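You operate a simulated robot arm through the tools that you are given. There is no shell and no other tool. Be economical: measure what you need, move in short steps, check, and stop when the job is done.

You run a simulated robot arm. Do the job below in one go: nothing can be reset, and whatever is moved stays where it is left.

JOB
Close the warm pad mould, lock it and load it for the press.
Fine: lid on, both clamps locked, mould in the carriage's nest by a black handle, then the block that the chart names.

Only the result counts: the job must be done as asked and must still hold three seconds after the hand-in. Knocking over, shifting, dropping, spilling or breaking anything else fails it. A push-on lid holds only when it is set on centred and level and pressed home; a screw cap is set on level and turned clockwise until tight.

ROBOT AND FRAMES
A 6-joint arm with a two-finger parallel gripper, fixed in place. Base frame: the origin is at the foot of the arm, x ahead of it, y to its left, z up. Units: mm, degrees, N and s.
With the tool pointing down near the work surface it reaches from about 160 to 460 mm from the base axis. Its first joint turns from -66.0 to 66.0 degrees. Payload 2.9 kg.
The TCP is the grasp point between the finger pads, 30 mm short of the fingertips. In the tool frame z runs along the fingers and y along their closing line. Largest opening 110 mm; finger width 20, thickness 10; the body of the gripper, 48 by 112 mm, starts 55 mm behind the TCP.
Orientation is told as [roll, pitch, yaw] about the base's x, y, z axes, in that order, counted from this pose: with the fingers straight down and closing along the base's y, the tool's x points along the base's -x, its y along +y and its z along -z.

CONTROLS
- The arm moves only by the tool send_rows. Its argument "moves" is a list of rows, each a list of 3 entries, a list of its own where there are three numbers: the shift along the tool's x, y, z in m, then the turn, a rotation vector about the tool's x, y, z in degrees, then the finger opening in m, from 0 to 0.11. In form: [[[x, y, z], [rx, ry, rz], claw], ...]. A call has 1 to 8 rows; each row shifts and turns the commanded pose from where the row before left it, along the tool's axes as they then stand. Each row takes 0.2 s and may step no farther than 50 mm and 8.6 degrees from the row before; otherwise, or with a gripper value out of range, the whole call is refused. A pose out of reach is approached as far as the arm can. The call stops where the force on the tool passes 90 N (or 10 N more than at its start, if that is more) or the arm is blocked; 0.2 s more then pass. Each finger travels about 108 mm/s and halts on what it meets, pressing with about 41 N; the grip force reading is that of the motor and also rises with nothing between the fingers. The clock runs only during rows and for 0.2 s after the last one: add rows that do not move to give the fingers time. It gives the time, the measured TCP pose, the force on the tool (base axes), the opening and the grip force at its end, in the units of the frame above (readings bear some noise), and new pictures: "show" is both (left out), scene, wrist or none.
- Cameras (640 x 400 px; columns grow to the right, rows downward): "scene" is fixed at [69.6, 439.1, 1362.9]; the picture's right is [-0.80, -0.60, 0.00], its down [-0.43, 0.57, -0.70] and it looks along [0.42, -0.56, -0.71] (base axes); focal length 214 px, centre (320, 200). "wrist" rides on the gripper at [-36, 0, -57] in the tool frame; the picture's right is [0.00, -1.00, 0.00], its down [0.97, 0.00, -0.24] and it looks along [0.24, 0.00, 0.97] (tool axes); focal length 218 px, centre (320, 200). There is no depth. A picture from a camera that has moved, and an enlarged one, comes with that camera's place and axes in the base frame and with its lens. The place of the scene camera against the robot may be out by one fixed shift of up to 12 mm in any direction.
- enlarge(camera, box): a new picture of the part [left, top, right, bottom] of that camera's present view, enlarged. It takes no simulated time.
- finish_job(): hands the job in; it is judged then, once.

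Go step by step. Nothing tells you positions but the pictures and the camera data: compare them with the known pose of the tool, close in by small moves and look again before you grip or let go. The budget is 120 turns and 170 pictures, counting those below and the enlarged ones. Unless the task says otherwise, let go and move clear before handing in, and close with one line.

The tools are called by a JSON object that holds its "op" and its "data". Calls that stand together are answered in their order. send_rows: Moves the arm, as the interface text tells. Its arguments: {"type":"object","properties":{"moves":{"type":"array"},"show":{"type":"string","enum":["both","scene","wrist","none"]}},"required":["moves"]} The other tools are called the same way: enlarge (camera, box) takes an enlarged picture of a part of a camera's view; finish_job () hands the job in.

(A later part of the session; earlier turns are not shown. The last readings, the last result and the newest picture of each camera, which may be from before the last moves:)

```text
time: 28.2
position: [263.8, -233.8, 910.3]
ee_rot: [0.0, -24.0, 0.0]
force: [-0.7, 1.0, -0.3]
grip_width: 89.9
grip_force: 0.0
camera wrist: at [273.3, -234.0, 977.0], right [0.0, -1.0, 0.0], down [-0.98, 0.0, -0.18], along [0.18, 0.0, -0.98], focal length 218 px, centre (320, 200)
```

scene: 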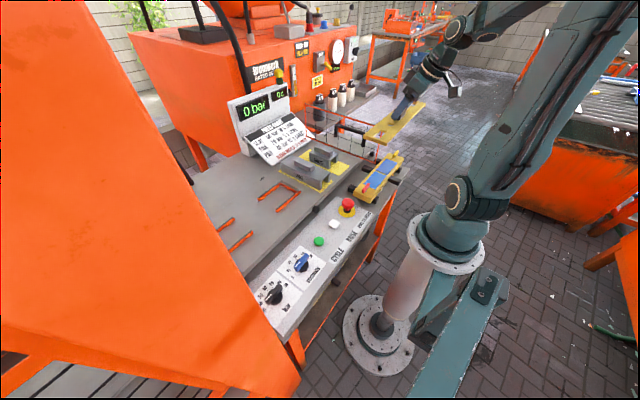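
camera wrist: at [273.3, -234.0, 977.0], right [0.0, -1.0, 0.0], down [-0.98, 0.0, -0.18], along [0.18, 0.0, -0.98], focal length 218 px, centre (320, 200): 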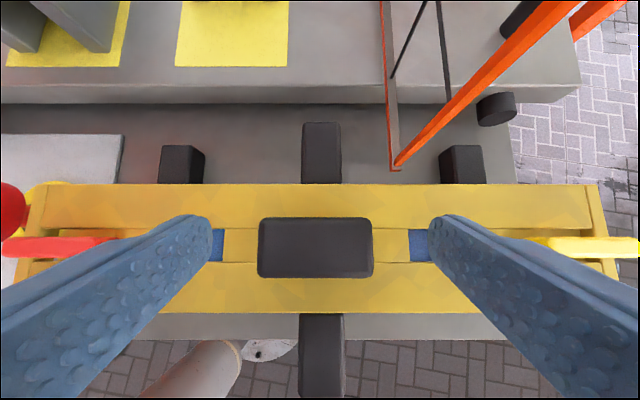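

{"op": "send_rows", "data": {"moves": [[[0.0045, -0.0013, 0.01], [0, 0, 0], 0.08], [[0.0041, 0, 0.0092], [0, 0, 0], 0.07], [[0, 0, 0], [0, 0, 0], 0.06], [[0, 0, 0], [0, 0, 0], 0.05], [[0, 0, 0], [0, 0, 0], 0.03], [[0, 0, 0], [0, 0, 0], 0.03]], "show": "wrist"}}

{"op": "enlarge", "data": {"camera": "scene", "box": [362, 182, 394, 206]}}

```text
time: 29.6
position: [265.7, -233.9, 890.5]
ee_rot: [0.0, -24.0, 0.0]
force: [0.4, -0.3, 0.0]
grip_width: 49.6
grip_force: 41.2
camera wrist: at [274.1, -234.5, 957.6], right [0.0, -1.0, 0.0], down [-0.98, 0.0, -0.17], along [0.17, 0.0, -0.98], focal length 218 px, centre (320, 200)
```

wrist: 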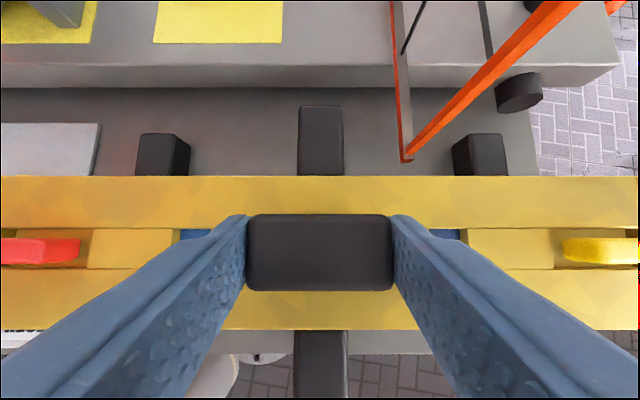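

```text
16.00 times, centred on (378, 194) of scene
camera zoom: at [69.6, 439.0, 1362.9], right [-0.8, -0.6, 0.0], down [-0.43, 0.57, -0.7], along [0.42, -0.56, -0.71], focal length 3432 px, centre (-608, 296)
```

zoom: 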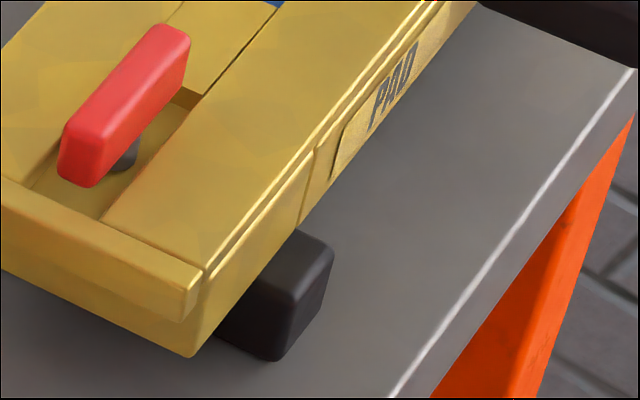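

Lid is now centred relative to levers and handles. Pressing down.

{"op": "send_rows", "data": {"moves": [[[0.001, 0, 0.0023], [0, 0, 0], 0.03], [[0.001, 0, 0.0023], [0, 0, 0], 0.03], [[0, 0, 0], [0, 0, 0], 0.03]], "show": "none"}}

{"op": "enlarge", "data": {"camera": "scene", "box": [362, 182, 394, 206]}}

```text
time: 30.4
position: [265.8, -234.2, 887.3]
ee_rot: [-0.1, -24.3, 0.1]
force: [-0.1, 4.5, 33.6]
grip_width: 50.0
grip_force: 40.6
```

```text
16.00 times, centred on (378, 194) of scene
camera zoom: at [69.3, 439.4, 1362.8], right [-0.8, -0.6, 0.0], down [-0.43, 0.57, -0.7], along [0.42, -0.56, -0.71], focal length 3432 px, centre (-608, 296)
```

zoom: 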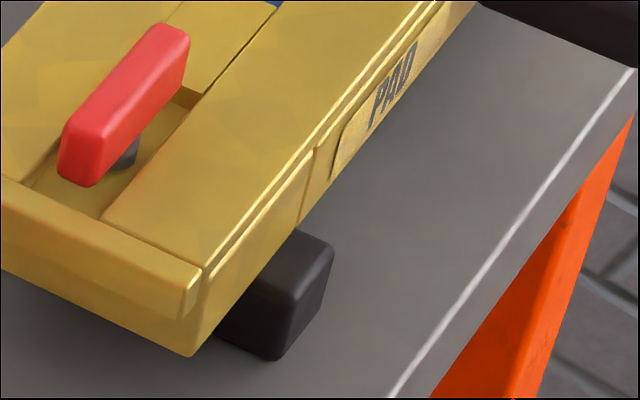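

{"op": "send_rows", "data": {"moves": [[[0.0008, 0, 0.0018], [0, 0, 0], 0.03], [[0.0004, 0, 0.0009], [0, 0, 0], 0.03], [[0, 0, 0], [0, 0, 0], 0.03]], "show": "none"}}

{"op": "enlarge", "data": {"camera": "scene", "box": [355, 145, 415, 205]}}

```text
time: 31.2
position: [265.0, -233.9, 884.5]
ee_rot: [-0.2, -24.4, 0.1]
force: [-11.8, 4.5, 65.9]
grip_width: 50.0
grip_force: 41.6
```

```text
6.67 times, centred on (385, 175) of scene
camera zoom: at [68.8, 439.6, 1362.7], right [-0.8, -0.6, 0.0], down [-0.43, 0.57, -0.7], along [0.42, -0.56, -0.71], focal length 1430 px, centre (-113, 367)
```

zoom: 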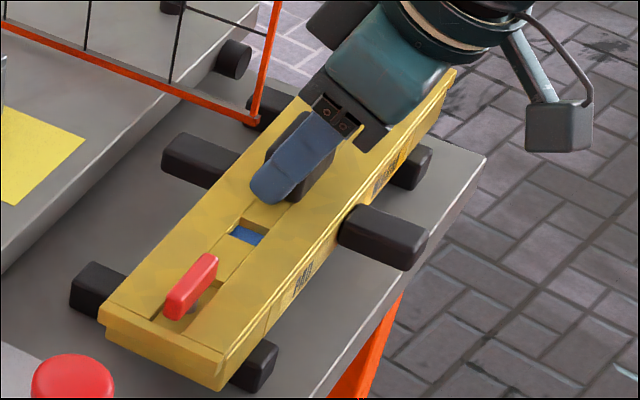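

{"op": "send_rows", "data": {"moves": [[[-0.001, 0, -0.0023], [0, 0, 0], 0.03], [[-0.001, 0, -0.0023], [0, 0, 0], 0.03], [[0, 0, 0], [0, 0, 0], 0.03]], "show": "none"}}

```text
time: 32.0
position: [263.6, -232.1, 887.6]
ee_rot: [0.1, -23.9, 0.0]
force: [-0.4, 0.6, -3.9]
grip_width: 50.0
grip_force: 41.7
```

{"op": "send_rows", "data": {"moves": [[[0.0004, 0, 0.0009], [0, 0, 0], 0.03], [[0, 0, 0], [0, 0, 0], 0.03]], "show": "wrist"}}

{"op": "enlarge", "data": {"camera": "wrist", "box": [0, 160, 240, 310]}}

{"op": "enlarge", "data": {"camera": "wrist", "box": [400, 160, 640, 310]}}

```text
time: 32.6
position: [265.0, -233.7, 886.4]
ee_rot: [0.0, -24.0, 0.1]
force: [0.1, -0.8, -4.8]
grip_width: 49.9
grip_force: 41.1
camera wrist: at [274.0, -234.1, 954.1], right [0.0, -1.0, 0.0], down [-0.98, 0.0, -0.18], along [0.18, 0.0, -0.98], focal length 218 px, centre (320, 200)
```

wrist: 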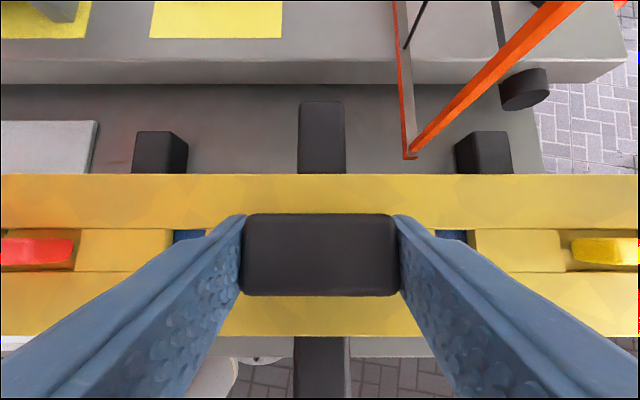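

```text
2.67 times, centred on (120, 235) of wrist
camera zoom: at [274.0, -234.1, 954.1], right [0.0, -1.0, 0.0], down [-0.98, 0.0, -0.18], along [0.18, 0.0, -0.98], focal length 582 px, centre (853, 107)
```

zoom: 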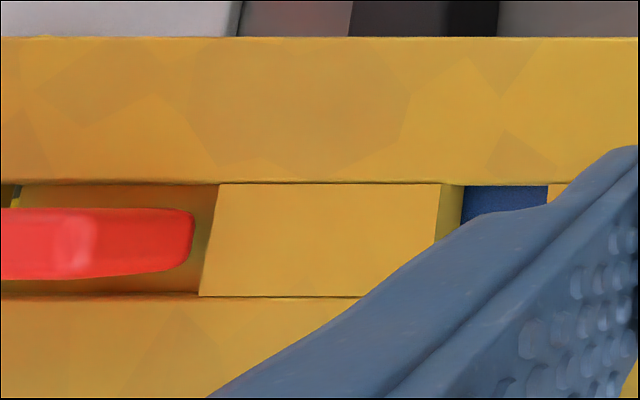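

```text
2.67 times, centred on (520, 235) of wrist
camera zoom: at [274.0, -234.1, 954.1], right [0.0, -1.0, 0.0], down [-0.98, 0.0, -0.18], along [0.18, 0.0, -0.98], focal length 582 px, centre (-213, 107)
```

zoom: 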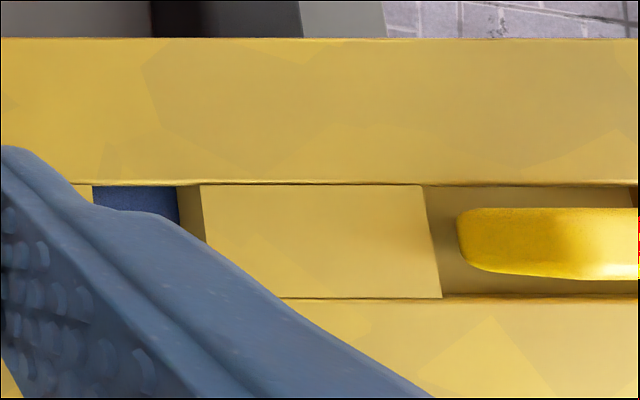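

The lid is light in the hand and 0.9 mm off in y. I'll correct, lower to light contact, then release.

{"op": "send_rows", "data": {"moves": [[[0, -0.001, 0], [0, 0, 0], 0.03], [[0.0006, 0, 0.0014], [0, 0, 0], 0.03], [[0.0004, 0, 0.0009], [0, 0, 0], 0.03], [[0, 0, 0], [0, 0, 0], 0.03]], "show": "none"}}

```text
time: 33.6
position: [265.8, -234.1, 885.2]
ee_rot: [0.1, -24.2, 0.0]
force: [-7.8, 1.8, 21.2]
grip_width: 49.9
grip_force: 41.0
```

{"op": "send_rows", "data": {"moves": [[[0.0006, 0, 0.0014], [0, 0, 0], 0.03], [[0.0006, 0, 0.0014], [0, 0, 0], 0.03], [[0, 0, 0], [0, 0, 0], 0.03]], "show": "none"}}

{"op": "send_rows", "data": {"moves": [[[-0.0006, 0, -0.0014], [0, 0, 0], 0.03], [[-0.0006, 0, -0.0014], [0, 0, 0], 0.03], [[-0.0002, 0, -0.0004], [0, 0, 0], 0.03], [[0, 0, 0], [0, 0, 0], 0.03]], "show": "none"}}

```text
time: 34.2
position: [267.3, -234.5, 885.4]
ee_rot: [-0.2, -24.5, 0.2]
force: [-0.2, 0.0, 9.9]
grip_width: 49.6
grip_force: 40.9
stopped in row 3: the force on the tool passed its limit (the readings are from after the stop); the commanded pose is now the measured one
```

```text
time: 35.2
position: [266.7, -235.8, 886.9]
ee_rot: [0.0, -24.4, 0.1]
force: [-0.6, -0.1, -3.8]
grip_width: 49.8
grip_force: 40.6
```

{"op": "send_rows", "data": {"moves": [[[0.0005, 0, 0.0011], [0, 0, 0], 0.03], [[0, 0, 0], [0, 0, 0], 0.03]], "show": "none"}}

{"op": "enlarge", "data": {"camera": "wrist", "box": [0, 160, 240, 310]}}

{"op": "enlarge", "data": {"camera": "wrist", "box": [400, 160, 640, 310]}}

```text
time: 35.8
position: [266.3, -235.2, 886.3]
ee_rot: [-0.1, -24.4, 0.1]
force: [0.1, 0.0, -3.9]
grip_width: 50.2
grip_force: 40.9
```

```text
2.67 times, centred on (120, 235) of wrist
camera zoom: at [274.8, -235.8, 953.4], right [0.0, -1.0, 0.0], down [-0.98, 0.0, -0.18], along [0.18, 0.0, -0.98], focal length 582 px, centre (853, 107)
```

zoom: 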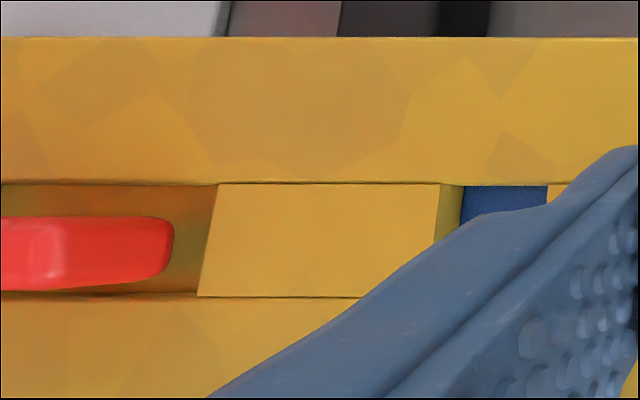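

```text
2.67 times, centred on (520, 235) of wrist
camera zoom: at [274.8, -235.8, 953.4], right [0.0, -1.0, 0.0], down [-0.98, 0.0, -0.18], along [0.18, 0.0, -0.98], focal length 582 px, centre (-213, 107)
```

zoom: 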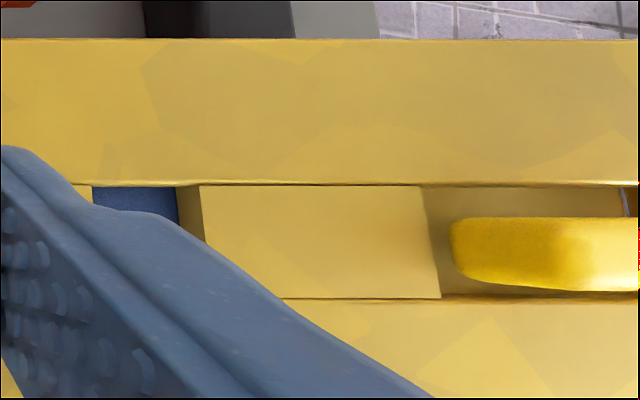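

{"op": "send_rows", "data": {"moves": [[[0.0006, 0.001, -0.0003], [0, 0.4, 0], 0.03], [[0.0008, 0, 0.0018], [0, 0, 0], 0.03], [[0, 0, 0], [0, 0, 0], 0.03]], "show": "none"}}

```text
time: 36.6
position: [265.5, -234.7, 886.3]
ee_rot: [-0.1, -24.3, 0.1]
force: [-8.8, 0.6, 23.3]
grip_width: 49.7
grip_force: 40.8
```

{"op": "send_rows", "data": {"moves": [[[0.0006, 0, 0.0014], [0, 0, 0], 0.03], [[0.0003, 0, 0.0006], [0, 0, 0], 0.03], [[0, 0, 0], [0, 0, 0], 0.03]], "show": "none"}}

{"op": "send_rows", "data": {"moves": [[[-0.0006, 0, -0.0014], [0, 0, 0], 0.03], [[-0.0003, 0, -0.0006], [0, 0, 0], 0.03], [[-0.0002, 0, -0.0006], [0, 0, 0], 0.03], [[0, 0, 0], [0, 0, 0], 0.03]], "show": "none"}}

```text
time: 37.4
position: [265.8, -234.3, 885.1]
ee_rot: [-0.3, -24.3, 0.2]
force: [-21.0, 8.1, 70.7]
grip_width: 49.8
grip_force: 41.2
```

```text
time: 38.4
position: [264.4, -234.2, 884.4]
ee_rot: [-0.3, -24.1, 0.1]
force: [4.3, -0.1, 8.5]
grip_width: 49.6
grip_force: 41.2
```

Light contact at about 8 N. Releasing and backing off to check.

{"op": "send_rows", "data": {"moves": [[[0, 0, 0], [0, 0, 0], 0.056], [[0, 0, 0], [0, 0, 0], 0.075], [[0, 0, 0], [0, 0, 0], 0.08], [[0, 0, -0.03], [0, 0, 0], 0.08], [[0, 0, -0.04], [0, 0, 0], 0.08], [[0, 0, 0], [0, 0, 0], 0.08]], "show": "wrist"}}

{"op": "enlarge", "data": {"camera": "wrist", "box": [120, 130, 520, 380]}}

{"op": "enlarge", "data": {"camera": "scene", "box": [355, 145, 415, 205]}}

```text
time: 39.8
position: [237.4, -233.2, 949.2]
ee_rot: [-0.1, -24.0, 0.2]
force: [-0.3, -0.1, -1.4]
grip_width: 80.1
grip_force: 0.1
camera wrist: at [246.8, -234.4, 1016.8], right [0.0, -1.0, 0.0], down [-0.98, 0.0, -0.17], along [0.17, 0.0, -0.98], focal length 218 px, centre (320, 200)
```

wrist: 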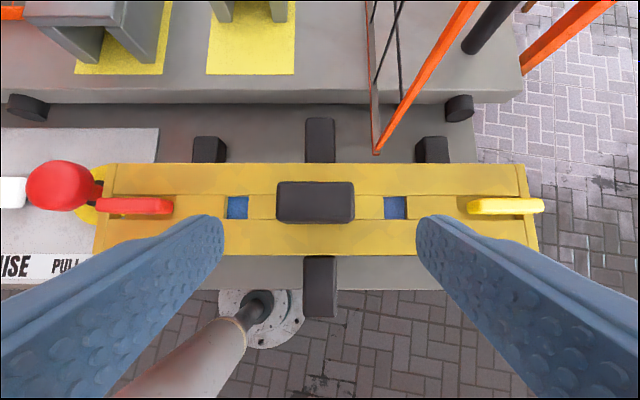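

```text
1.60 times, centred on (320, 255) of wrist
camera zoom: at [246.8, -234.4, 1016.8], right [0.0, -1.0, 0.0], down [-0.98, 0.0, -0.17], along [0.17, 0.0, -0.98], focal length 349 px, centre (320, 112)
```

zoom: 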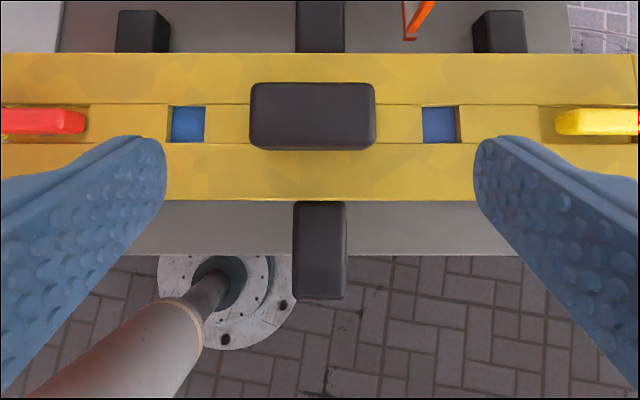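

```text
6.67 times, centred on (385, 175) of scene
camera zoom: at [69.6, 439.1, 1362.9], right [-0.8, -0.6, 0.0], down [-0.43, 0.57, -0.7], along [0.42, -0.56, -0.71], focal length 1430 px, centre (-113, 367)
```

zoom: 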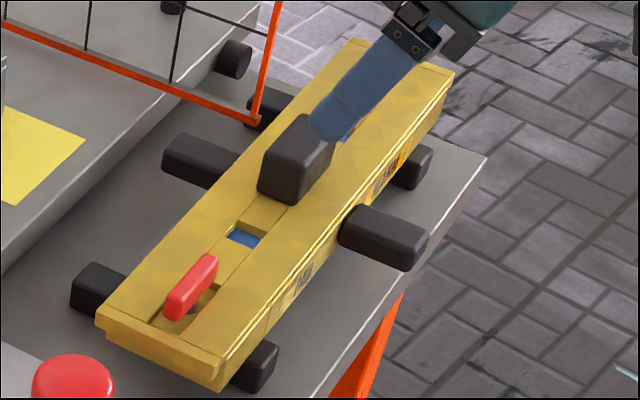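

{"op": "enlarge", "data": {"camera": "wrist", "box": [80, 140, 280, 265]}}

{"op": "enlarge", "data": {"camera": "wrist", "box": [360, 140, 560, 265]}}

```text
3.20 times, centred on (180, 202) of wrist
camera zoom: at [246.8, -234.4, 1016.8], right [0.0, -1.0, 0.0], down [-0.98, 0.0, -0.17], along [0.17, 0.0, -0.98], focal length 698 px, centre (768, 192)
```

zoom: 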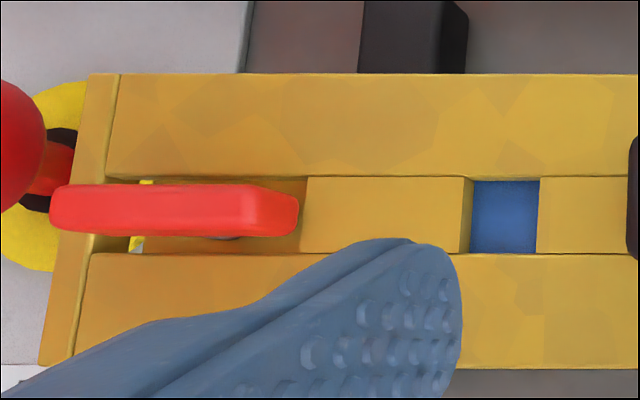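

```text
3.20 times, centred on (460, 202) of wrist
camera zoom: at [246.8, -234.4, 1016.8], right [0.0, -1.0, 0.0], down [-0.98, 0.0, -0.17], along [0.17, 0.0, -0.98], focal length 698 px, centre (-128, 192)
```

zoom: 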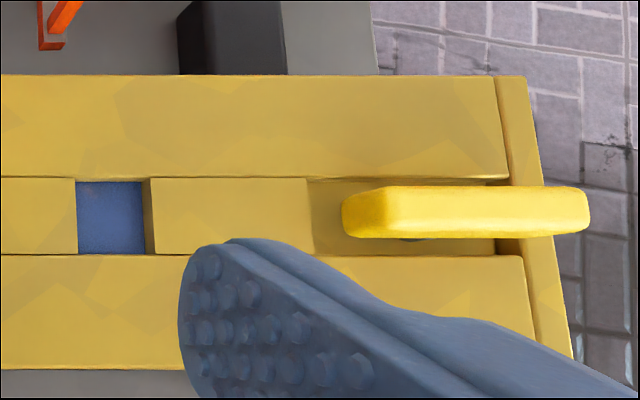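

{"op": "enlarge", "data": {"camera": "scene", "box": [366, 184, 390, 202]}}

{"op": "enlarge", "data": {"camera": "scene", "box": [400, 150, 424, 168]}}

```text
16.00 times, centred on (378, 193) of scene
camera zoom: at [69.6, 439.1, 1362.9], right [-0.8, -0.6, 0.0], down [-0.43, 0.57, -0.7], along [0.42, -0.56, -0.71], focal length 3432 px, centre (-608, 312)
```

zoom: 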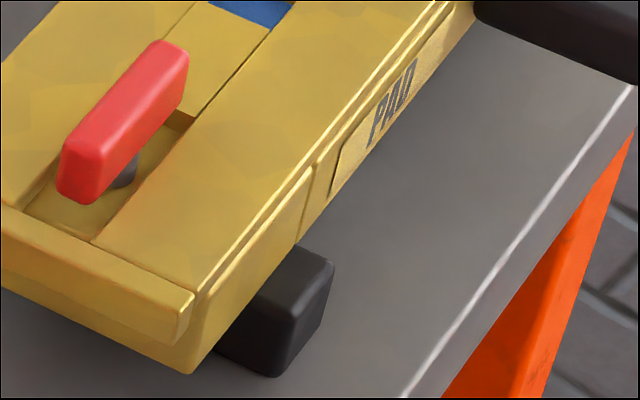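

```text
16.00 times, centred on (412, 159) of scene
camera zoom: at [69.6, 439.1, 1362.9], right [-0.8, -0.6, 0.0], down [-0.43, 0.57, -0.7], along [0.42, -0.56, -0.71], focal length 3432 px, centre (-1152, 856)
```

zoom: 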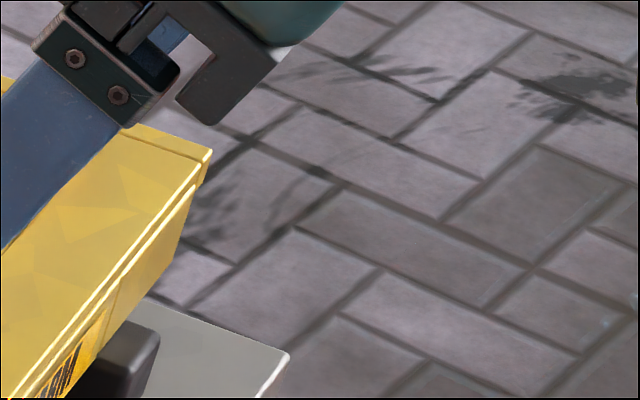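

After release the lid sits about 3 mm toward +y again, within its end-flange play. Rather than regripping, I'll nudge the knob toward -y with one open finger.

{"op": "send_rows", "data": {"moves": [[[0, 0, 0.035], [0, 0, 0], 0.08], [[0, 0, 0.03], [0, 0, 0], 0.08], [[0, -0.008, 0], [0, 0, 0], 0.08], [[0, -0.004, 0], [0, 0, 0], 0.08], [[0, 0, 0], [0, 0, 0], 0.08]], "show": "wrist"}}

```text
time: 41.0
position: [263.4, -246.4, 890.9]
ee_rot: [-0.2, -24.0, 0.1]
force: [0.6, 0.8, 0.1]
grip_width: 79.9
grip_force: 0.1
camera wrist: at [272.7, -246.5, 958.2], right [0.0, -1.0, 0.0], down [-0.98, 0.0, -0.18], along [0.18, 0.0, -0.98], focal length 218 px, centre (320, 200)
```

wrist: 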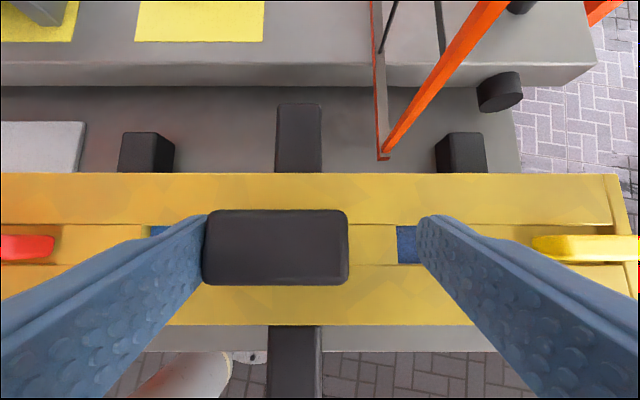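

{"op": "send_rows", "data": {"moves": [[[0, -0.002, 0], [0, 0, 0], 0.08], [[0, -0.0015, 0], [0, 0, 0], 0.08], [[0, 0, 0], [0, 0, 0], 0.08]], "show": "wrist"}}

```text
time: 41.8
position: [264.2, -249.9, 891.7]
ee_rot: [-0.1, -24.0, 0.1]
force: [0.6, 1.2, 1.6]
grip_width: 80.8
grip_force: 1.2
camera wrist: at [272.6, -249.8, 957.6], right [0.0, -1.0, 0.0], down [-0.98, 0.0, -0.18], along [0.18, 0.0, -0.98], focal length 218 px, centre (320, 200)
```

wrist: 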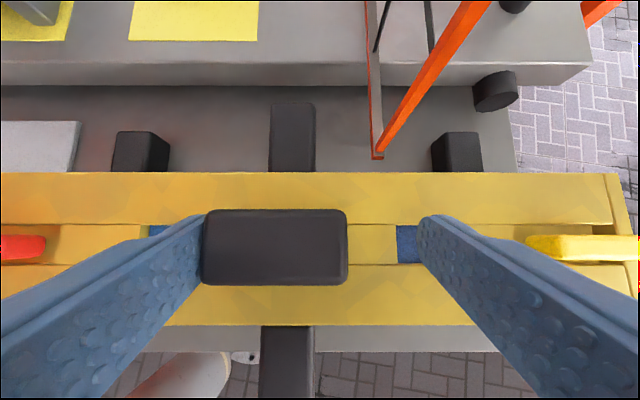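

{"op": "send_rows", "data": {"moves": [[[0, 0.008, 0], [0, 0, 0], 0.08], [[0, 0.007, 0], [0, 0, 0], 0.08], [[0, 0, -0.03], [0, 0, 0], 0.08], [[0, 0, -0.035], [0, 0, 0], 0.08], [[0, 0, 0], [0, 0, 0], 0.08]], "show": "none"}}

{"op": "enlarge", "data": {"camera": "wrist", "box": [80, 140, 280, 265]}}

{"op": "enlarge", "data": {"camera": "wrist", "box": [360, 140, 560, 265]}}

{"op": "enlarge", "data": {"camera": "scene", "box": [355, 145, 415, 205]}}

```text
time: 43.0
position: [237.4, -234.2, 951.6]
ee_rot: [-0.2, -24.0, 0.1]
force: [-0.4, 0.5, 0.5]
grip_width: 80.1
grip_force: 0.0
```

```text
3.20 times, centred on (180, 202) of wrist
camera zoom: at [246.4, -234.1, 1018.6], right [0.0, -1.0, 0.0], down [-0.98, 0.0, -0.18], along [0.18, 0.0, -0.98], focal length 698 px, centre (768, 192)
```

zoom: 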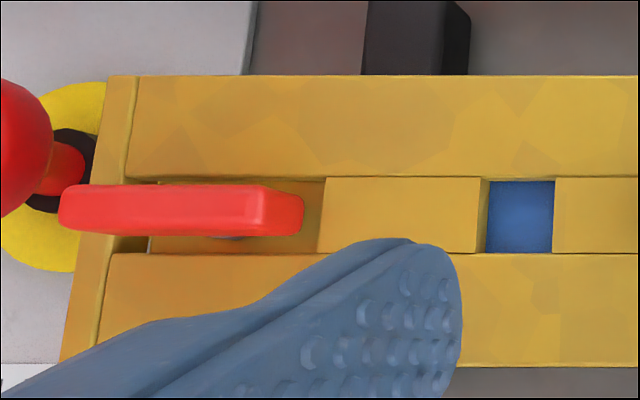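

```text
3.20 times, centred on (460, 202) of wrist
camera zoom: at [246.4, -234.1, 1018.6], right [0.0, -1.0, 0.0], down [-0.98, 0.0, -0.18], along [0.18, 0.0, -0.98], focal length 698 px, centre (-128, 192)
```

zoom: 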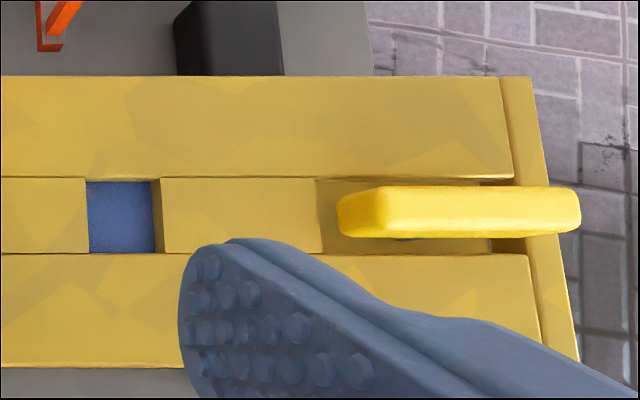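

```text
6.67 times, centred on (385, 175) of scene
camera zoom: at [69.6, 439.1, 1362.9], right [-0.8, -0.6, 0.0], down [-0.43, 0.57, -0.7], along [0.42, -0.56, -0.71], focal length 1430 px, centre (-113, 367)
```

zoom: 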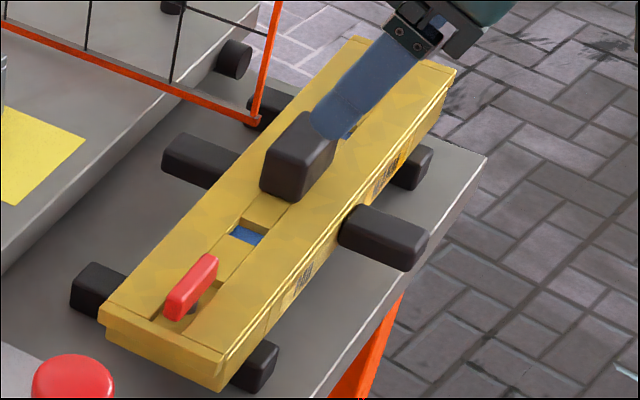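

The lid is now centred to within about 0.3 mm and stays put. Next are the clamps. I'll raise, straighten the tool to vertical, and turn it so the fingers close across the red lever.

{"op": "send_rows", "data": {"moves": [[[-0.015, 0, -0.03], [0, 0, 0], 0.08], [[0, 0.03, 0], [0, 8, 0], 0.08], [[0, 0.03, 0], [0, 8, 0], 0.08], [[0, 0.03, 0], [0, 8, 0], 0.08], [[0, 0.03, 0], [0, 0, -8.5], 0.08], [[0, 0, 0], [0, 0, -8.5], 0.08], [[0, 0, 0], [0, 0, -8.5], 0.08], [[0, 0, 0], [0, 0, -8.5], 0.08]], "show": "none"}}

{"op": "send_rows", "data": {"moves": [[[0, 0, 0], [0, 0, -8], 0.08], [[0, 0, 0], [0, 0, -8], 0.08], [[0, 0, 0], [0, 0, -8], 0.08], [[0, 0, 0], [0, 0, -8], 0.08], [[0, 0, 0], [0, 0, -8], 0.08], [[0, 0, 0], [0, 0, -8], 0.08], [[0, 0, 0], [0, 0, -8], 0.08], [[0, 0, 0], [0, 0, 0], 0.08]]}}

```text
time: 44.8
position: [238.6, -113.9, 982.6]
ee_rot: [0.0, 0.1, 34.2]
force: [-0.4, 0.0, 0.7]
grip_width: 79.9
grip_force: 0.2
```

```text
time: 46.6
position: [237.1, -114.6, 984.5]
ee_rot: [0.0, 0.1, 90.1]
force: [0.4, -0.4, -0.7]
grip_width: 79.9
grip_force: 0.0
camera wrist: at [237.0, -78.2, 1040.0], right [1.0, 0.0, 0.0], down [0.0, -0.97, 0.24], along [0.0, -0.24, -0.97], focal length 218 px, centre (320, 200)
```

scene: 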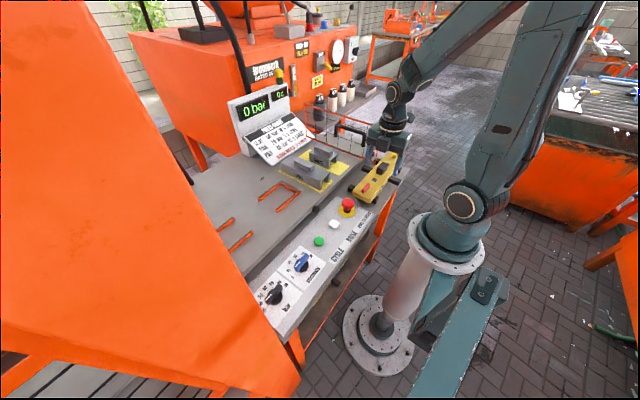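
wrist: 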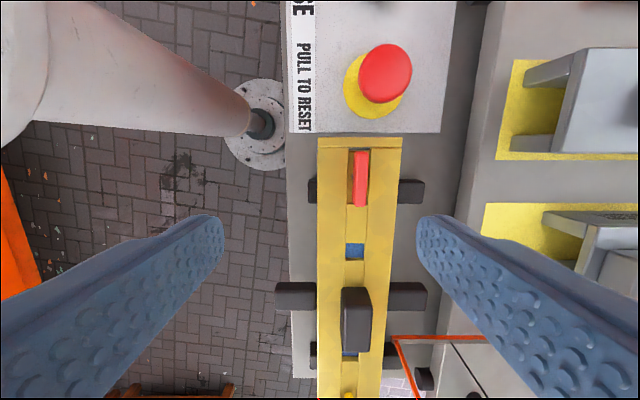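

{"op": "send_rows", "data": {"moves": [[[-0.006, -0.016, 0.03], [0, 0, 0], 0.07], [[0, -0.016, 0.03], [0, 0, 0], 0.06], [[0, 0, 0], [0, 0, 0], 0.06]], "show": "wrist"}}

{"op": "enlarge", "data": {"camera": "wrist", "box": [220, 100, 420, 225]}}

{"op": "enlarge", "data": {"camera": "scene", "box": [360, 150, 412, 202]}}

```text
time: 47.4
position: [268.8, -110.3, 922.0]
ee_rot: [0.1, 0.1, 90.0]
force: [0.2, -1.1, -0.4]
grip_width: 59.9
grip_force: 0.1
camera wrist: at [268.9, -74.1, 979.4], right [1.0, 0.0, 0.0], down [0.0, -0.97, 0.24], along [0.0, -0.24, -0.97], focal length 218 px, centre (320, 200)
```

wrist: 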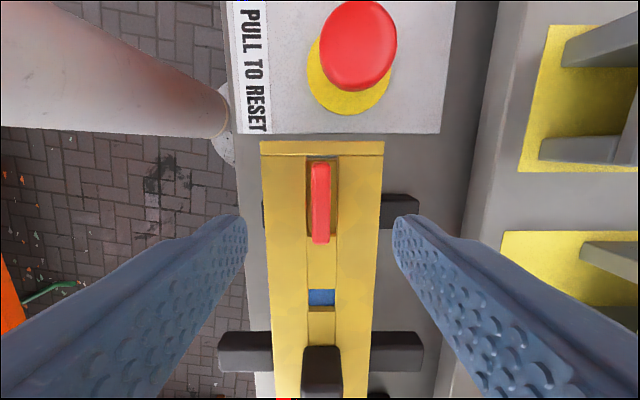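

```text
3.20 times, centred on (320, 162) of wrist
camera zoom: at [268.9, -74.1, 979.4], right [1.0, 0.0, 0.0], down [0.0, -0.97, 0.24], along [0.0, -0.24, -0.97], focal length 698 px, centre (320, 320)
```

zoom: 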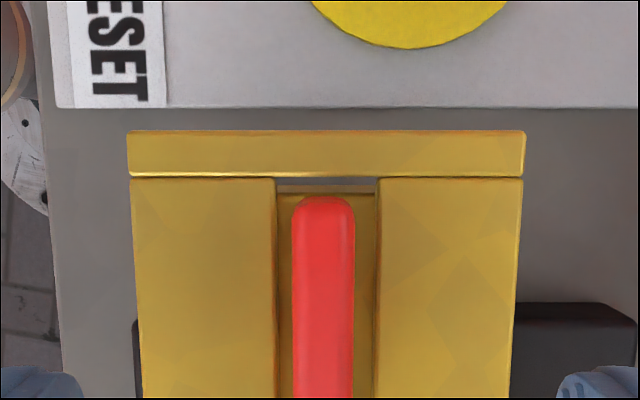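

```text
7.69 times, centred on (386, 176) of scene
camera zoom: at [69.6, 439.1, 1362.9], right [-0.8, -0.6, 0.0], down [-0.43, 0.57, -0.7], along [0.42, -0.56, -0.71], focal length 1650 px, centre (-188, 385)
```

zoom: 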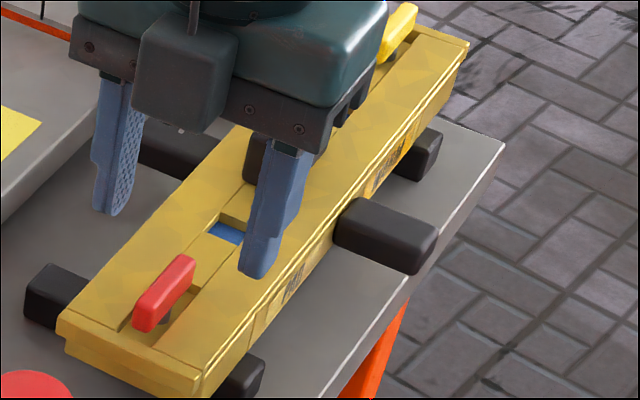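

Red lever spans y -82 to -126 at x≈269.4, so its pivot is about (269.4,-104.5) with the top at z≈871. I'll centre over it and lower.

{"op": "send_rows", "data": {"moves": [[[-0.006, -0.0005, 0.015], [0, 0, 0], 0.04], [[0, 0, 0.012], [0, 0, 0], 0.04], [[0, 0, 0], [0, 0, 0], 0.04]], "show": "wrist"}}

{"op": "enlarge", "data": {"camera": "scene", "box": [355, 165, 395, 205]}}

```text
time: 48.2
position: [272.4, -103.7, 894.9]
ee_rot: [0.0, 0.1, 90.0]
force: [-0.3, -0.4, 0.2]
grip_width: 40.0
grip_force: 0.0
camera wrist: at [270.8, -67.9, 952.7], right [1.0, 0.0, 0.0], down [0.0, -0.97, 0.24], along [0.0, -0.24, -0.97], focal length 218 px, centre (320, 200)
```

wrist: 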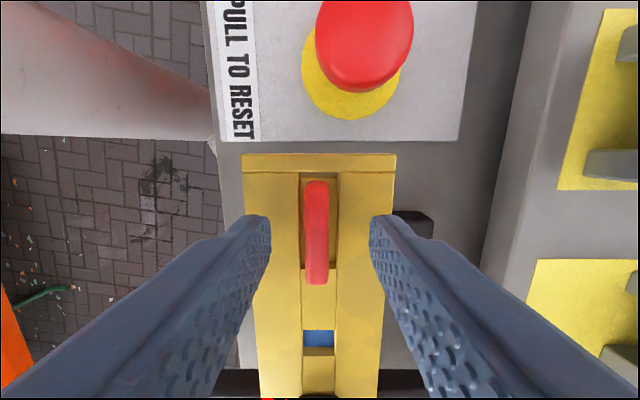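

```text
10.00 times, centred on (375, 185) of scene
camera zoom: at [69.6, 439.1, 1362.9], right [-0.8, -0.6, 0.0], down [-0.43, 0.57, -0.7], along [0.42, -0.56, -0.71], focal length 2145 px, centre (-230, 350)
```

zoom: 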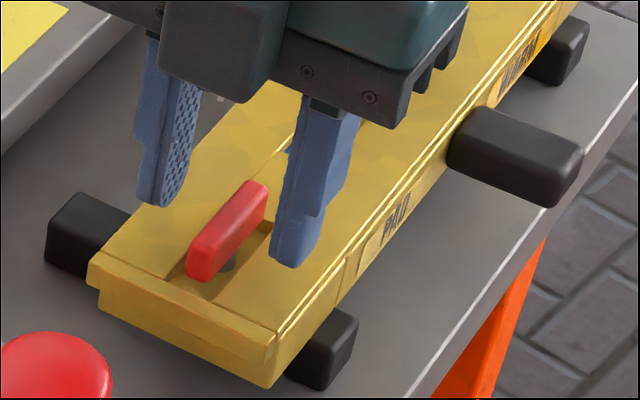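

{"op": "send_rows", "data": {"moves": [[[0, 0.0014, 0.005], [0, 0, 0], 0.03], [[0, 0, 0], [0, 0, 0], 0.015], [[0, 0, 0], [0, 0, 0], 0.005], [[0, 0, 0], [0, 0, 0], 0.005]], "show": "wrist"}}

{"op": "enlarge", "data": {"camera": "scene", "box": [355, 165, 395, 205]}}

```text
time: 49.2
position: [269.6, -103.5, 890.1]
ee_rot: [-0.1, 0.0, 90.0]
force: [1.5, -0.3, 0.2]
grip_width: 9.4
grip_force: 41.0
camera wrist: at [269.4, -67.6, 948.5], right [1.0, 0.0, 0.0], down [0.0, -0.97, 0.24], along [0.0, -0.24, -0.97], focal length 218 px, centre (320, 200)
```

wrist: 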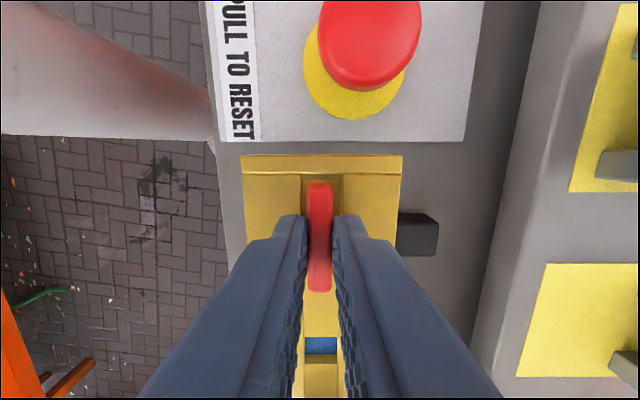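

```text
10.00 times, centred on (375, 185) of scene
camera zoom: at [69.7, 439.1, 1362.9], right [-0.8, -0.6, 0.0], down [-0.43, 0.57, -0.7], along [0.42, -0.56, -0.71], focal length 2145 px, centre (-230, 350)
```

zoom: 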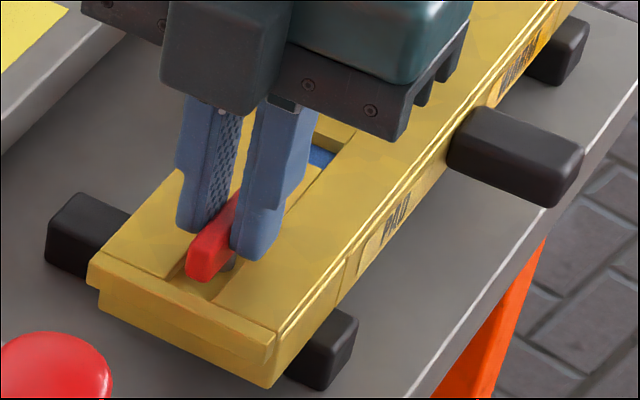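

Lever gripped at 9.4 mm. Trying a clockwise turn seen from above.

{"op": "send_rows", "data": {"moves": [[[0, 0, 0], [0, 0, 5], 0.005], [[0, 0, 0], [0, 0, 5], 0.005], [[0, 0, 0], [0, 0, 5], 0.005], [[0, 0, 0], [0, 0, 0], 0.005]], "show": "wrist"}}

```text
time: 50.2
position: [270.4, -103.1, 890.5]
ee_rot: [-0.1, 0.3, 75.0]
force: [4.1, -2.5, 5.2]
grip_width: 9.4
grip_force: 40.8
camera wrist: at [278.5, -68.5, 948.5], right [0.97, -0.26, 0.0], down [-0.25, -0.94, 0.24], along [-0.06, -0.24, -0.97], focal length 218 px, centre (320, 200)
```

wrist: 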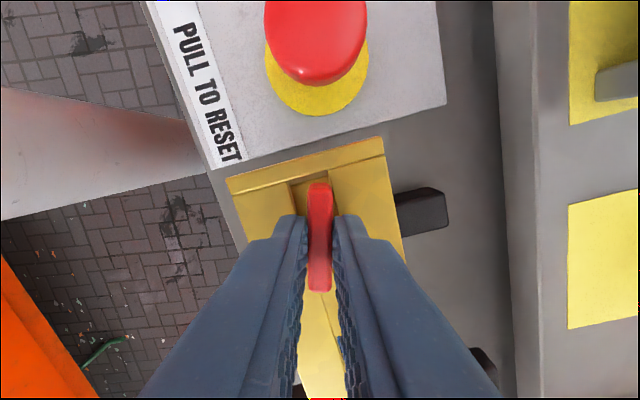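

It turns easily. Continuing to 90°.

{"op": "send_rows", "data": {"moves": [[[0, 0, 0], [0, 0, 8], 0.005], [[0, 0, 0], [0, 0, 8], 0.005], [[0, 0, 0], [0, 0, 8], 0.005], [[0, 0, 0], [0, 0, 8], 0.005], [[0, 0, 0], [0, 0, 0], 0.005]], "show": "none"}}

{"op": "send_rows", "data": {"moves": [[[0, 0, 0], [0, 0, 8], 0.005], [[0, 0, 0], [0, 0, 8], 0.005], [[0, 0, 0], [0, 0, 8], 0.005], [[0, 0, 0], [0, 0, 8], 0.005], [[0, 0, 0], [0, 0, 8], 0.005], [[0, 0, 0], [0, 0, 3], 0.005], [[0, 0, 0], [0, 0, 0], 0.005]], "show": "wrist"}}

{"op": "enlarge", "data": {"camera": "scene", "box": [355, 145, 415, 205]}}

```text
time: 51.4
position: [270.5, -102.9, 891.7]
ee_rot: [-0.2, 0.1, 42.8]
force: [6.0, -6.2, 15.5]
grip_width: 9.5
grip_force: 40.9
```

```text
time: 53.0
position: [269.2, -102.2, 889.9]
ee_rot: [0.0, -0.1, 0.0]
force: [4.8, -10.8, 21.6]
grip_width: 9.3
grip_force: 41.4
camera wrist: at [304.7, -102.8, 948.3], right [0.0, -1.0, 0.0], down [-0.97, 0.0, 0.24], along [-0.24, 0.0, -0.97], focal length 218 px, centre (320, 200)
```

wrist: 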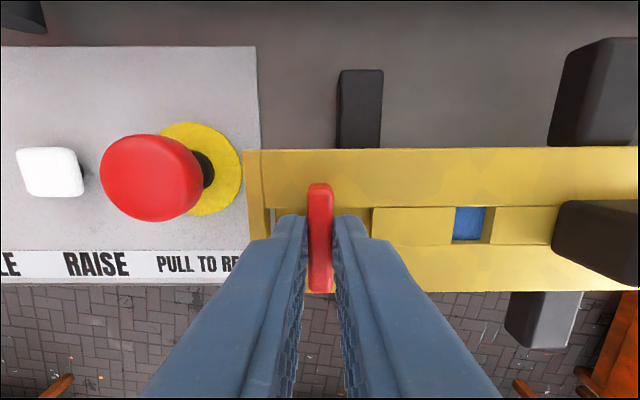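

```text
6.67 times, centred on (385, 175) of scene
camera zoom: at [69.6, 438.9, 1362.9], right [-0.8, -0.6, 0.0], down [-0.43, 0.57, -0.7], along [0.42, -0.56, -0.71], focal length 1430 px, centre (-113, 367)
```

zoom: 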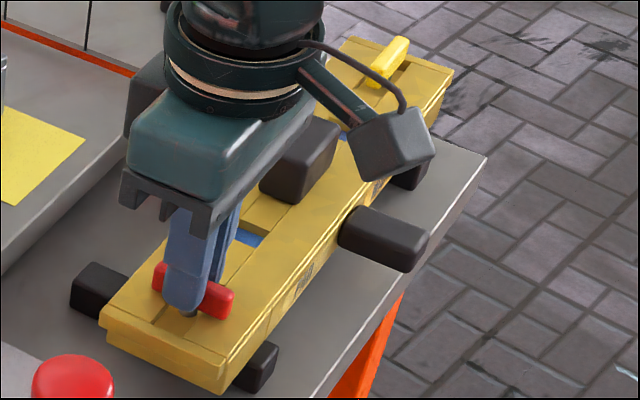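

{"op": "send_rows", "data": {"moves": [[[0, 0, 0], [0, 0, 3], 0.005], [[0, 0, 0], [0, 0, 0], 0.005]], "show": "none"}}

{"op": "send_rows", "data": {"moves": [[[0, 0, 0], [0, 0, 0], 0.02], [[0, 0, 0], [0, 0, 0], 0.04], [[0, 0, -0.04], [0, 0, -3], 0.05], [[0, 0, -0.03], [0, 0, 0], 0.06], [[0, 0, 0], [0, 0, 0], 0.06]], "show": "wrist"}}

{"op": "enlarge", "data": {"camera": "scene", "box": [355, 145, 415, 205]}}

```text
time: 53.6
position: [269.2, -101.5, 891.0]
ee_rot: [0.1, 0.0, -3.0]
force: [5.3, 2.1, 8.5]
grip_width: 9.4
grip_force: 41.0
```

```text
time: 54.8
position: [269.7, -100.8, 960.2]
ee_rot: [0.0, 0.1, 0.0]
force: [-0.9, -0.1, -0.1]
grip_width: 60.3
grip_force: 0.1
camera wrist: at [304.9, -102.0, 1017.8], right [0.0, -1.0, 0.0], down [-0.97, 0.0, 0.24], along [-0.24, 0.0, -0.97], focal length 218 px, centre (320, 200)
```

wrist: 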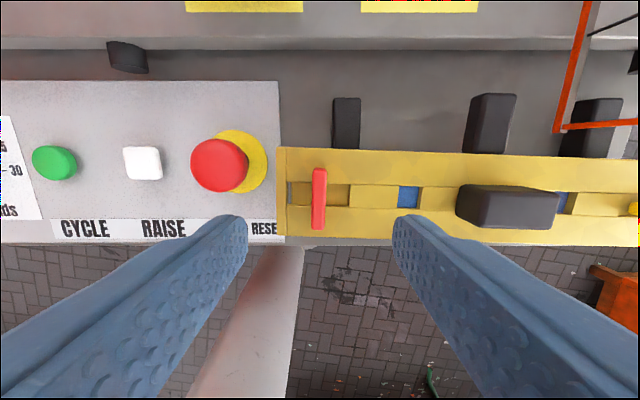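

```text
6.67 times, centred on (385, 175) of scene
camera zoom: at [69.6, 439.1, 1362.9], right [-0.8, -0.6, 0.0], down [-0.43, 0.57, -0.7], along [0.42, -0.56, -0.71], focal length 1430 px, centre (-113, 367)
```

zoom: 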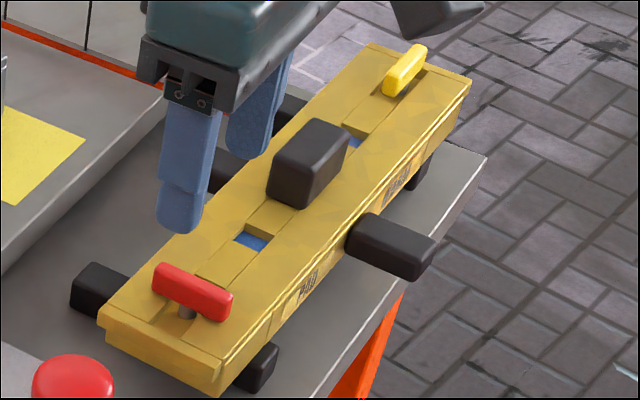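

The red lever reached its stop at about 90°; the last 3° yawed the whole mould by about 2°, which is harmless. Now I'll go to the yellow lever, expected near (260,-364), passing clear of the guard.

{"op": "send_rows", "data": {"moves": [[[0.035, 0, -0.03], [0, 0, 0], 0.06], [[0, -0.045, 0], [0, 0, 0], 0.06], [[0, -0.045, 0], [0, 0, 0], 0.06], [[0, -0.045, 0], [0, 0, 0], 0.06], [[0, -0.045, 0], [0, 0, 0], 0.06], [[0, -0.045, 0], [0, 0, 0], 0.06], [[0, -0.038, 0], [0, 0, 0], 0.06]], "show": "none"}}

{"op": "send_rows", "data": {"moves": [[[0, 0, 0], [0, 0, -8], 0.06], [[0, 0, 0], [0, 0, -8], 0.06], [[0, 0, 0], [0, 0, -8], 0.06], [[0, 0, 0], [0, 0, -8], 0.06], [[0, 0, 0], [0, 0, -8], 0.06], [[0, 0, 0], [0, 0, -8], 0.06], [[0, 0, 0], [0, 0, -8], 0.06], [[0, 0, 0], [0, 0, -8], 0.06]], "show": "none"}}

{"op": "send_rows", "data": {"moves": [[[0, 0, 0], [0, 0, -8], 0.06], [[0, 0, 0], [0, 0, -8], 0.06], [[0, 0, 0], [0, 0, -8], 0.06], [[0, -0.02, 0.02], [0, 0, 0], 0.06], [[0, 0, 0], [0, 0, 0], 0.06]], "show": "wrist"}}

```text
time: 56.4
position: [236.8, -366.5, 991.5]
ee_rot: [-0.1, -0.1, 0.0]
force: [-0.1, -0.5, 0.1]
grip_width: 59.9
grip_force: 0.1
```

```text
time: 58.2
position: [234.9, -365.5, 991.2]
ee_rot: [-0.1, 0.1, 64.2]
force: [0.2, 0.3, 0.0]
grip_width: 60.1
grip_force: 0.0
```

```text
time: 59.4
position: [253.8, -365.5, 971.3]
ee_rot: [-0.1, 0.1, 88.2]
force: [0.2, -0.3, 0.1]
grip_width: 60.2
grip_force: 0.1
camera wrist: at [254.7, -330.4, 1029.1], right [1.0, -0.03, 0.0], down [-0.03, -0.97, 0.24], along [-0.01, -0.24, -0.97], focal length 218 px, centre (320, 200)
```

wrist: 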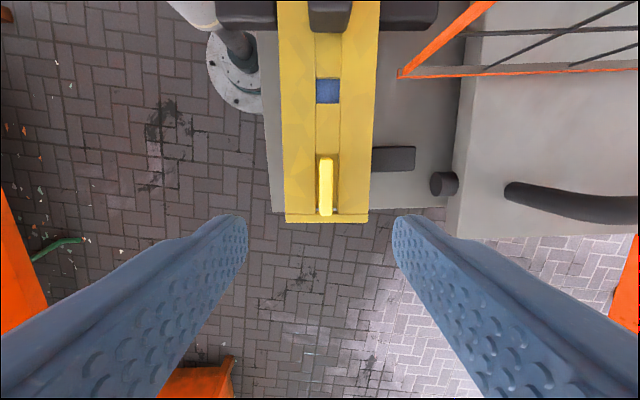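

{"op": "send_rows", "data": {"moves": [[[-0.004, -0.004, 0.03], [0, 0, 0], 0.05], [[0, 0, 0.03], [0, 0, 0], 0.04], [[0, 0, 0.014], [0, 0, 0], 0.04], [[0, 0, 0], [0, 0, 0], 0.04]], "show": "wrist"}}

{"op": "enlarge", "data": {"camera": "scene", "box": [375, 140, 425, 190]}}

```text
time: 60.4
position: [258.4, -362.7, 898.0]
ee_rot: [0.0, 0.2, 88.1]
force: [0.5, 0.2, 0.9]
grip_width: 40.0
grip_force: 0.0
camera wrist: at [259.1, -327.7, 955.2], right [1.0, -0.03, 0.0], down [-0.03, -0.97, 0.24], along [-0.01, -0.24, -0.97], focal length 218 px, centre (320, 200)
```

wrist: 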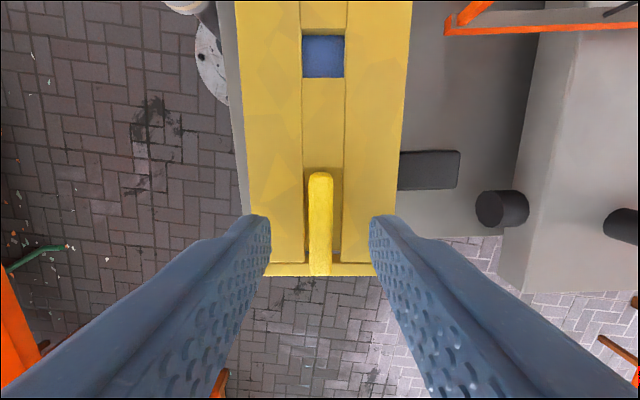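

```text
8.00 times, centred on (400, 165) of scene
camera zoom: at [69.6, 439.1, 1362.9], right [-0.8, -0.6, 0.0], down [-0.43, 0.57, -0.7], along [0.42, -0.56, -0.71], focal length 1716 px, centre (-320, 480)
```

zoom: 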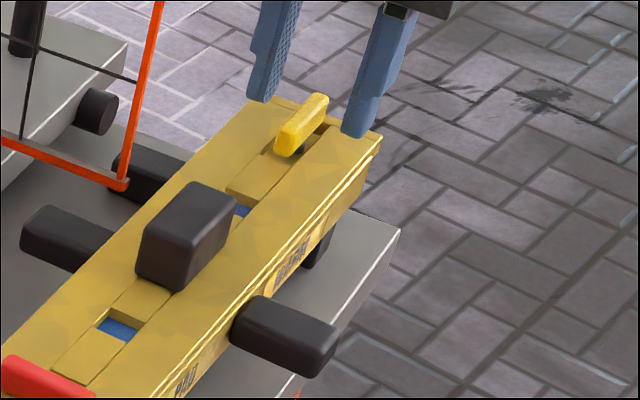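

{"op": "send_rows", "data": {"moves": [[[-0.003, 0, 0.0075], [0, 0, 0], 0.03], [[0, 0, 0], [0, 0, 0], 0.015], [[0, 0, 0], [0, 0, 0], 0.005], [[0, 0, 0], [0, 0, 0], 0.005]], "show": "wrist"}}

{"op": "send_rows", "data": {"moves": [[[0, 0, 0], [0, 0, 5], 0.005], [[0, 0, 0], [0, 0, 5], 0.005], [[0, 0, 0], [0, 0, 0], 0.005]], "show": "wrist"}}

```text
time: 61.4
position: [258.9, -359.8, 889.5]
ee_rot: [0.0, 0.1, 88.0]
force: [1.1, -0.3, -0.5]
grip_width: 9.3
grip_force: 40.8
camera wrist: at [259.5, -324.8, 947.4], right [1.0, -0.03, 0.0], down [-0.03, -0.97, 0.24], along [-0.01, -0.24, -0.97], focal length 218 px, centre (320, 200)
```

wrist: 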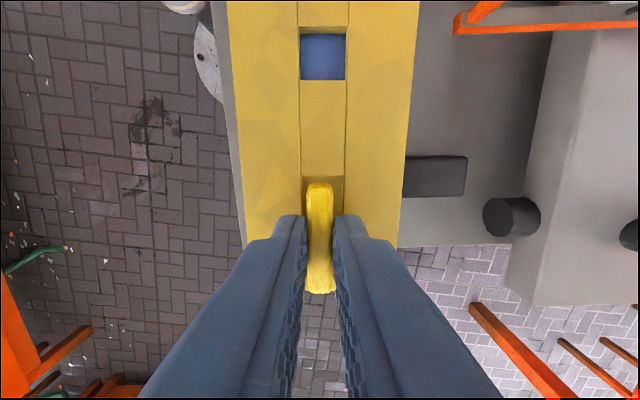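

```text
time: 62.2
position: [258.5, -360.9, 890.7]
ee_rot: [0.1, 0.2, 77.9]
force: [-0.2, -2.9, 0.2]
grip_width: 9.2
grip_force: 40.8
camera wrist: at [265.5, -325.3, 947.4], right [0.98, -0.21, 0.0], down [-0.2, -0.95, 0.24], along [-0.05, -0.24, -0.97], focal length 218 px, centre (320, 200)
```

wrist: 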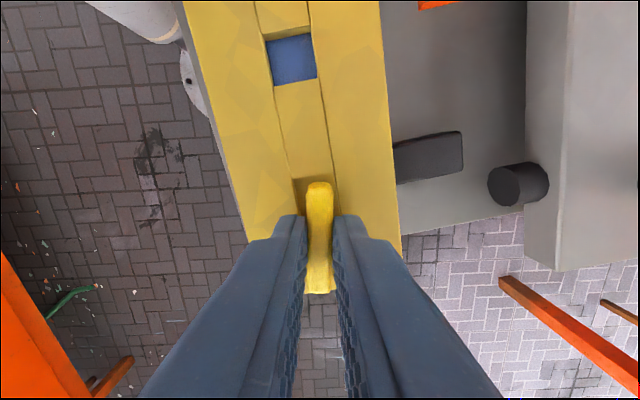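

The yellow lever also turns clockwise freely with the mould staying still. Continuing.

{"op": "send_rows", "data": {"moves": [[[0, 0, 0], [0, 0, 8], 0.005], [[0, 0, 0], [0, 0, 8], 0.005], [[0, 0, 0], [0, 0, 8], 0.005], [[0, 0, 0], [0, 0, 8], 0.005], [[0, 0, 0], [0, 0, 8], 0.005], [[0, 0, 0], [0, 0, 0], 0.005]], "show": "none"}}

{"op": "send_rows", "data": {"moves": [[[0, 0, 0], [0, 0, 8], 0.005], [[0, 0, 0], [0, 0, 8], 0.005], [[0, 0, 0], [0, 0, 8], 0.005], [[0, 0, 0], [0, 0, 8], 0.005], [[0, 0, 0], [0, 0, 7], 0.005], [[0, 0, 0], [0, 0, 0], 0.005]], "show": "wrist"}}

```text
time: 63.6
position: [258.3, -358.9, 890.4]
ee_rot: [-0.1, 0.2, 37.9]
force: [0.5, -1.1, 0.0]
grip_width: 9.3
grip_force: 41.0
```

```text
time: 65.0
position: [258.7, -359.5, 890.6]
ee_rot: [-0.1, 0.1, -1.0]
force: [-2.8, 6.9, 9.5]
grip_width: 9.5
grip_force: 41.1
camera wrist: at [293.9, -360.3, 947.5], right [-0.02, -1.0, 0.0], down [-0.97, 0.02, 0.24], along [-0.24, 0.0, -0.97], focal length 218 px, centre (320, 200)
```

wrist: 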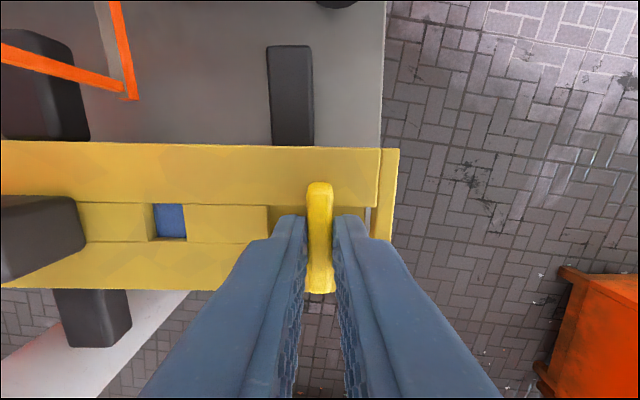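

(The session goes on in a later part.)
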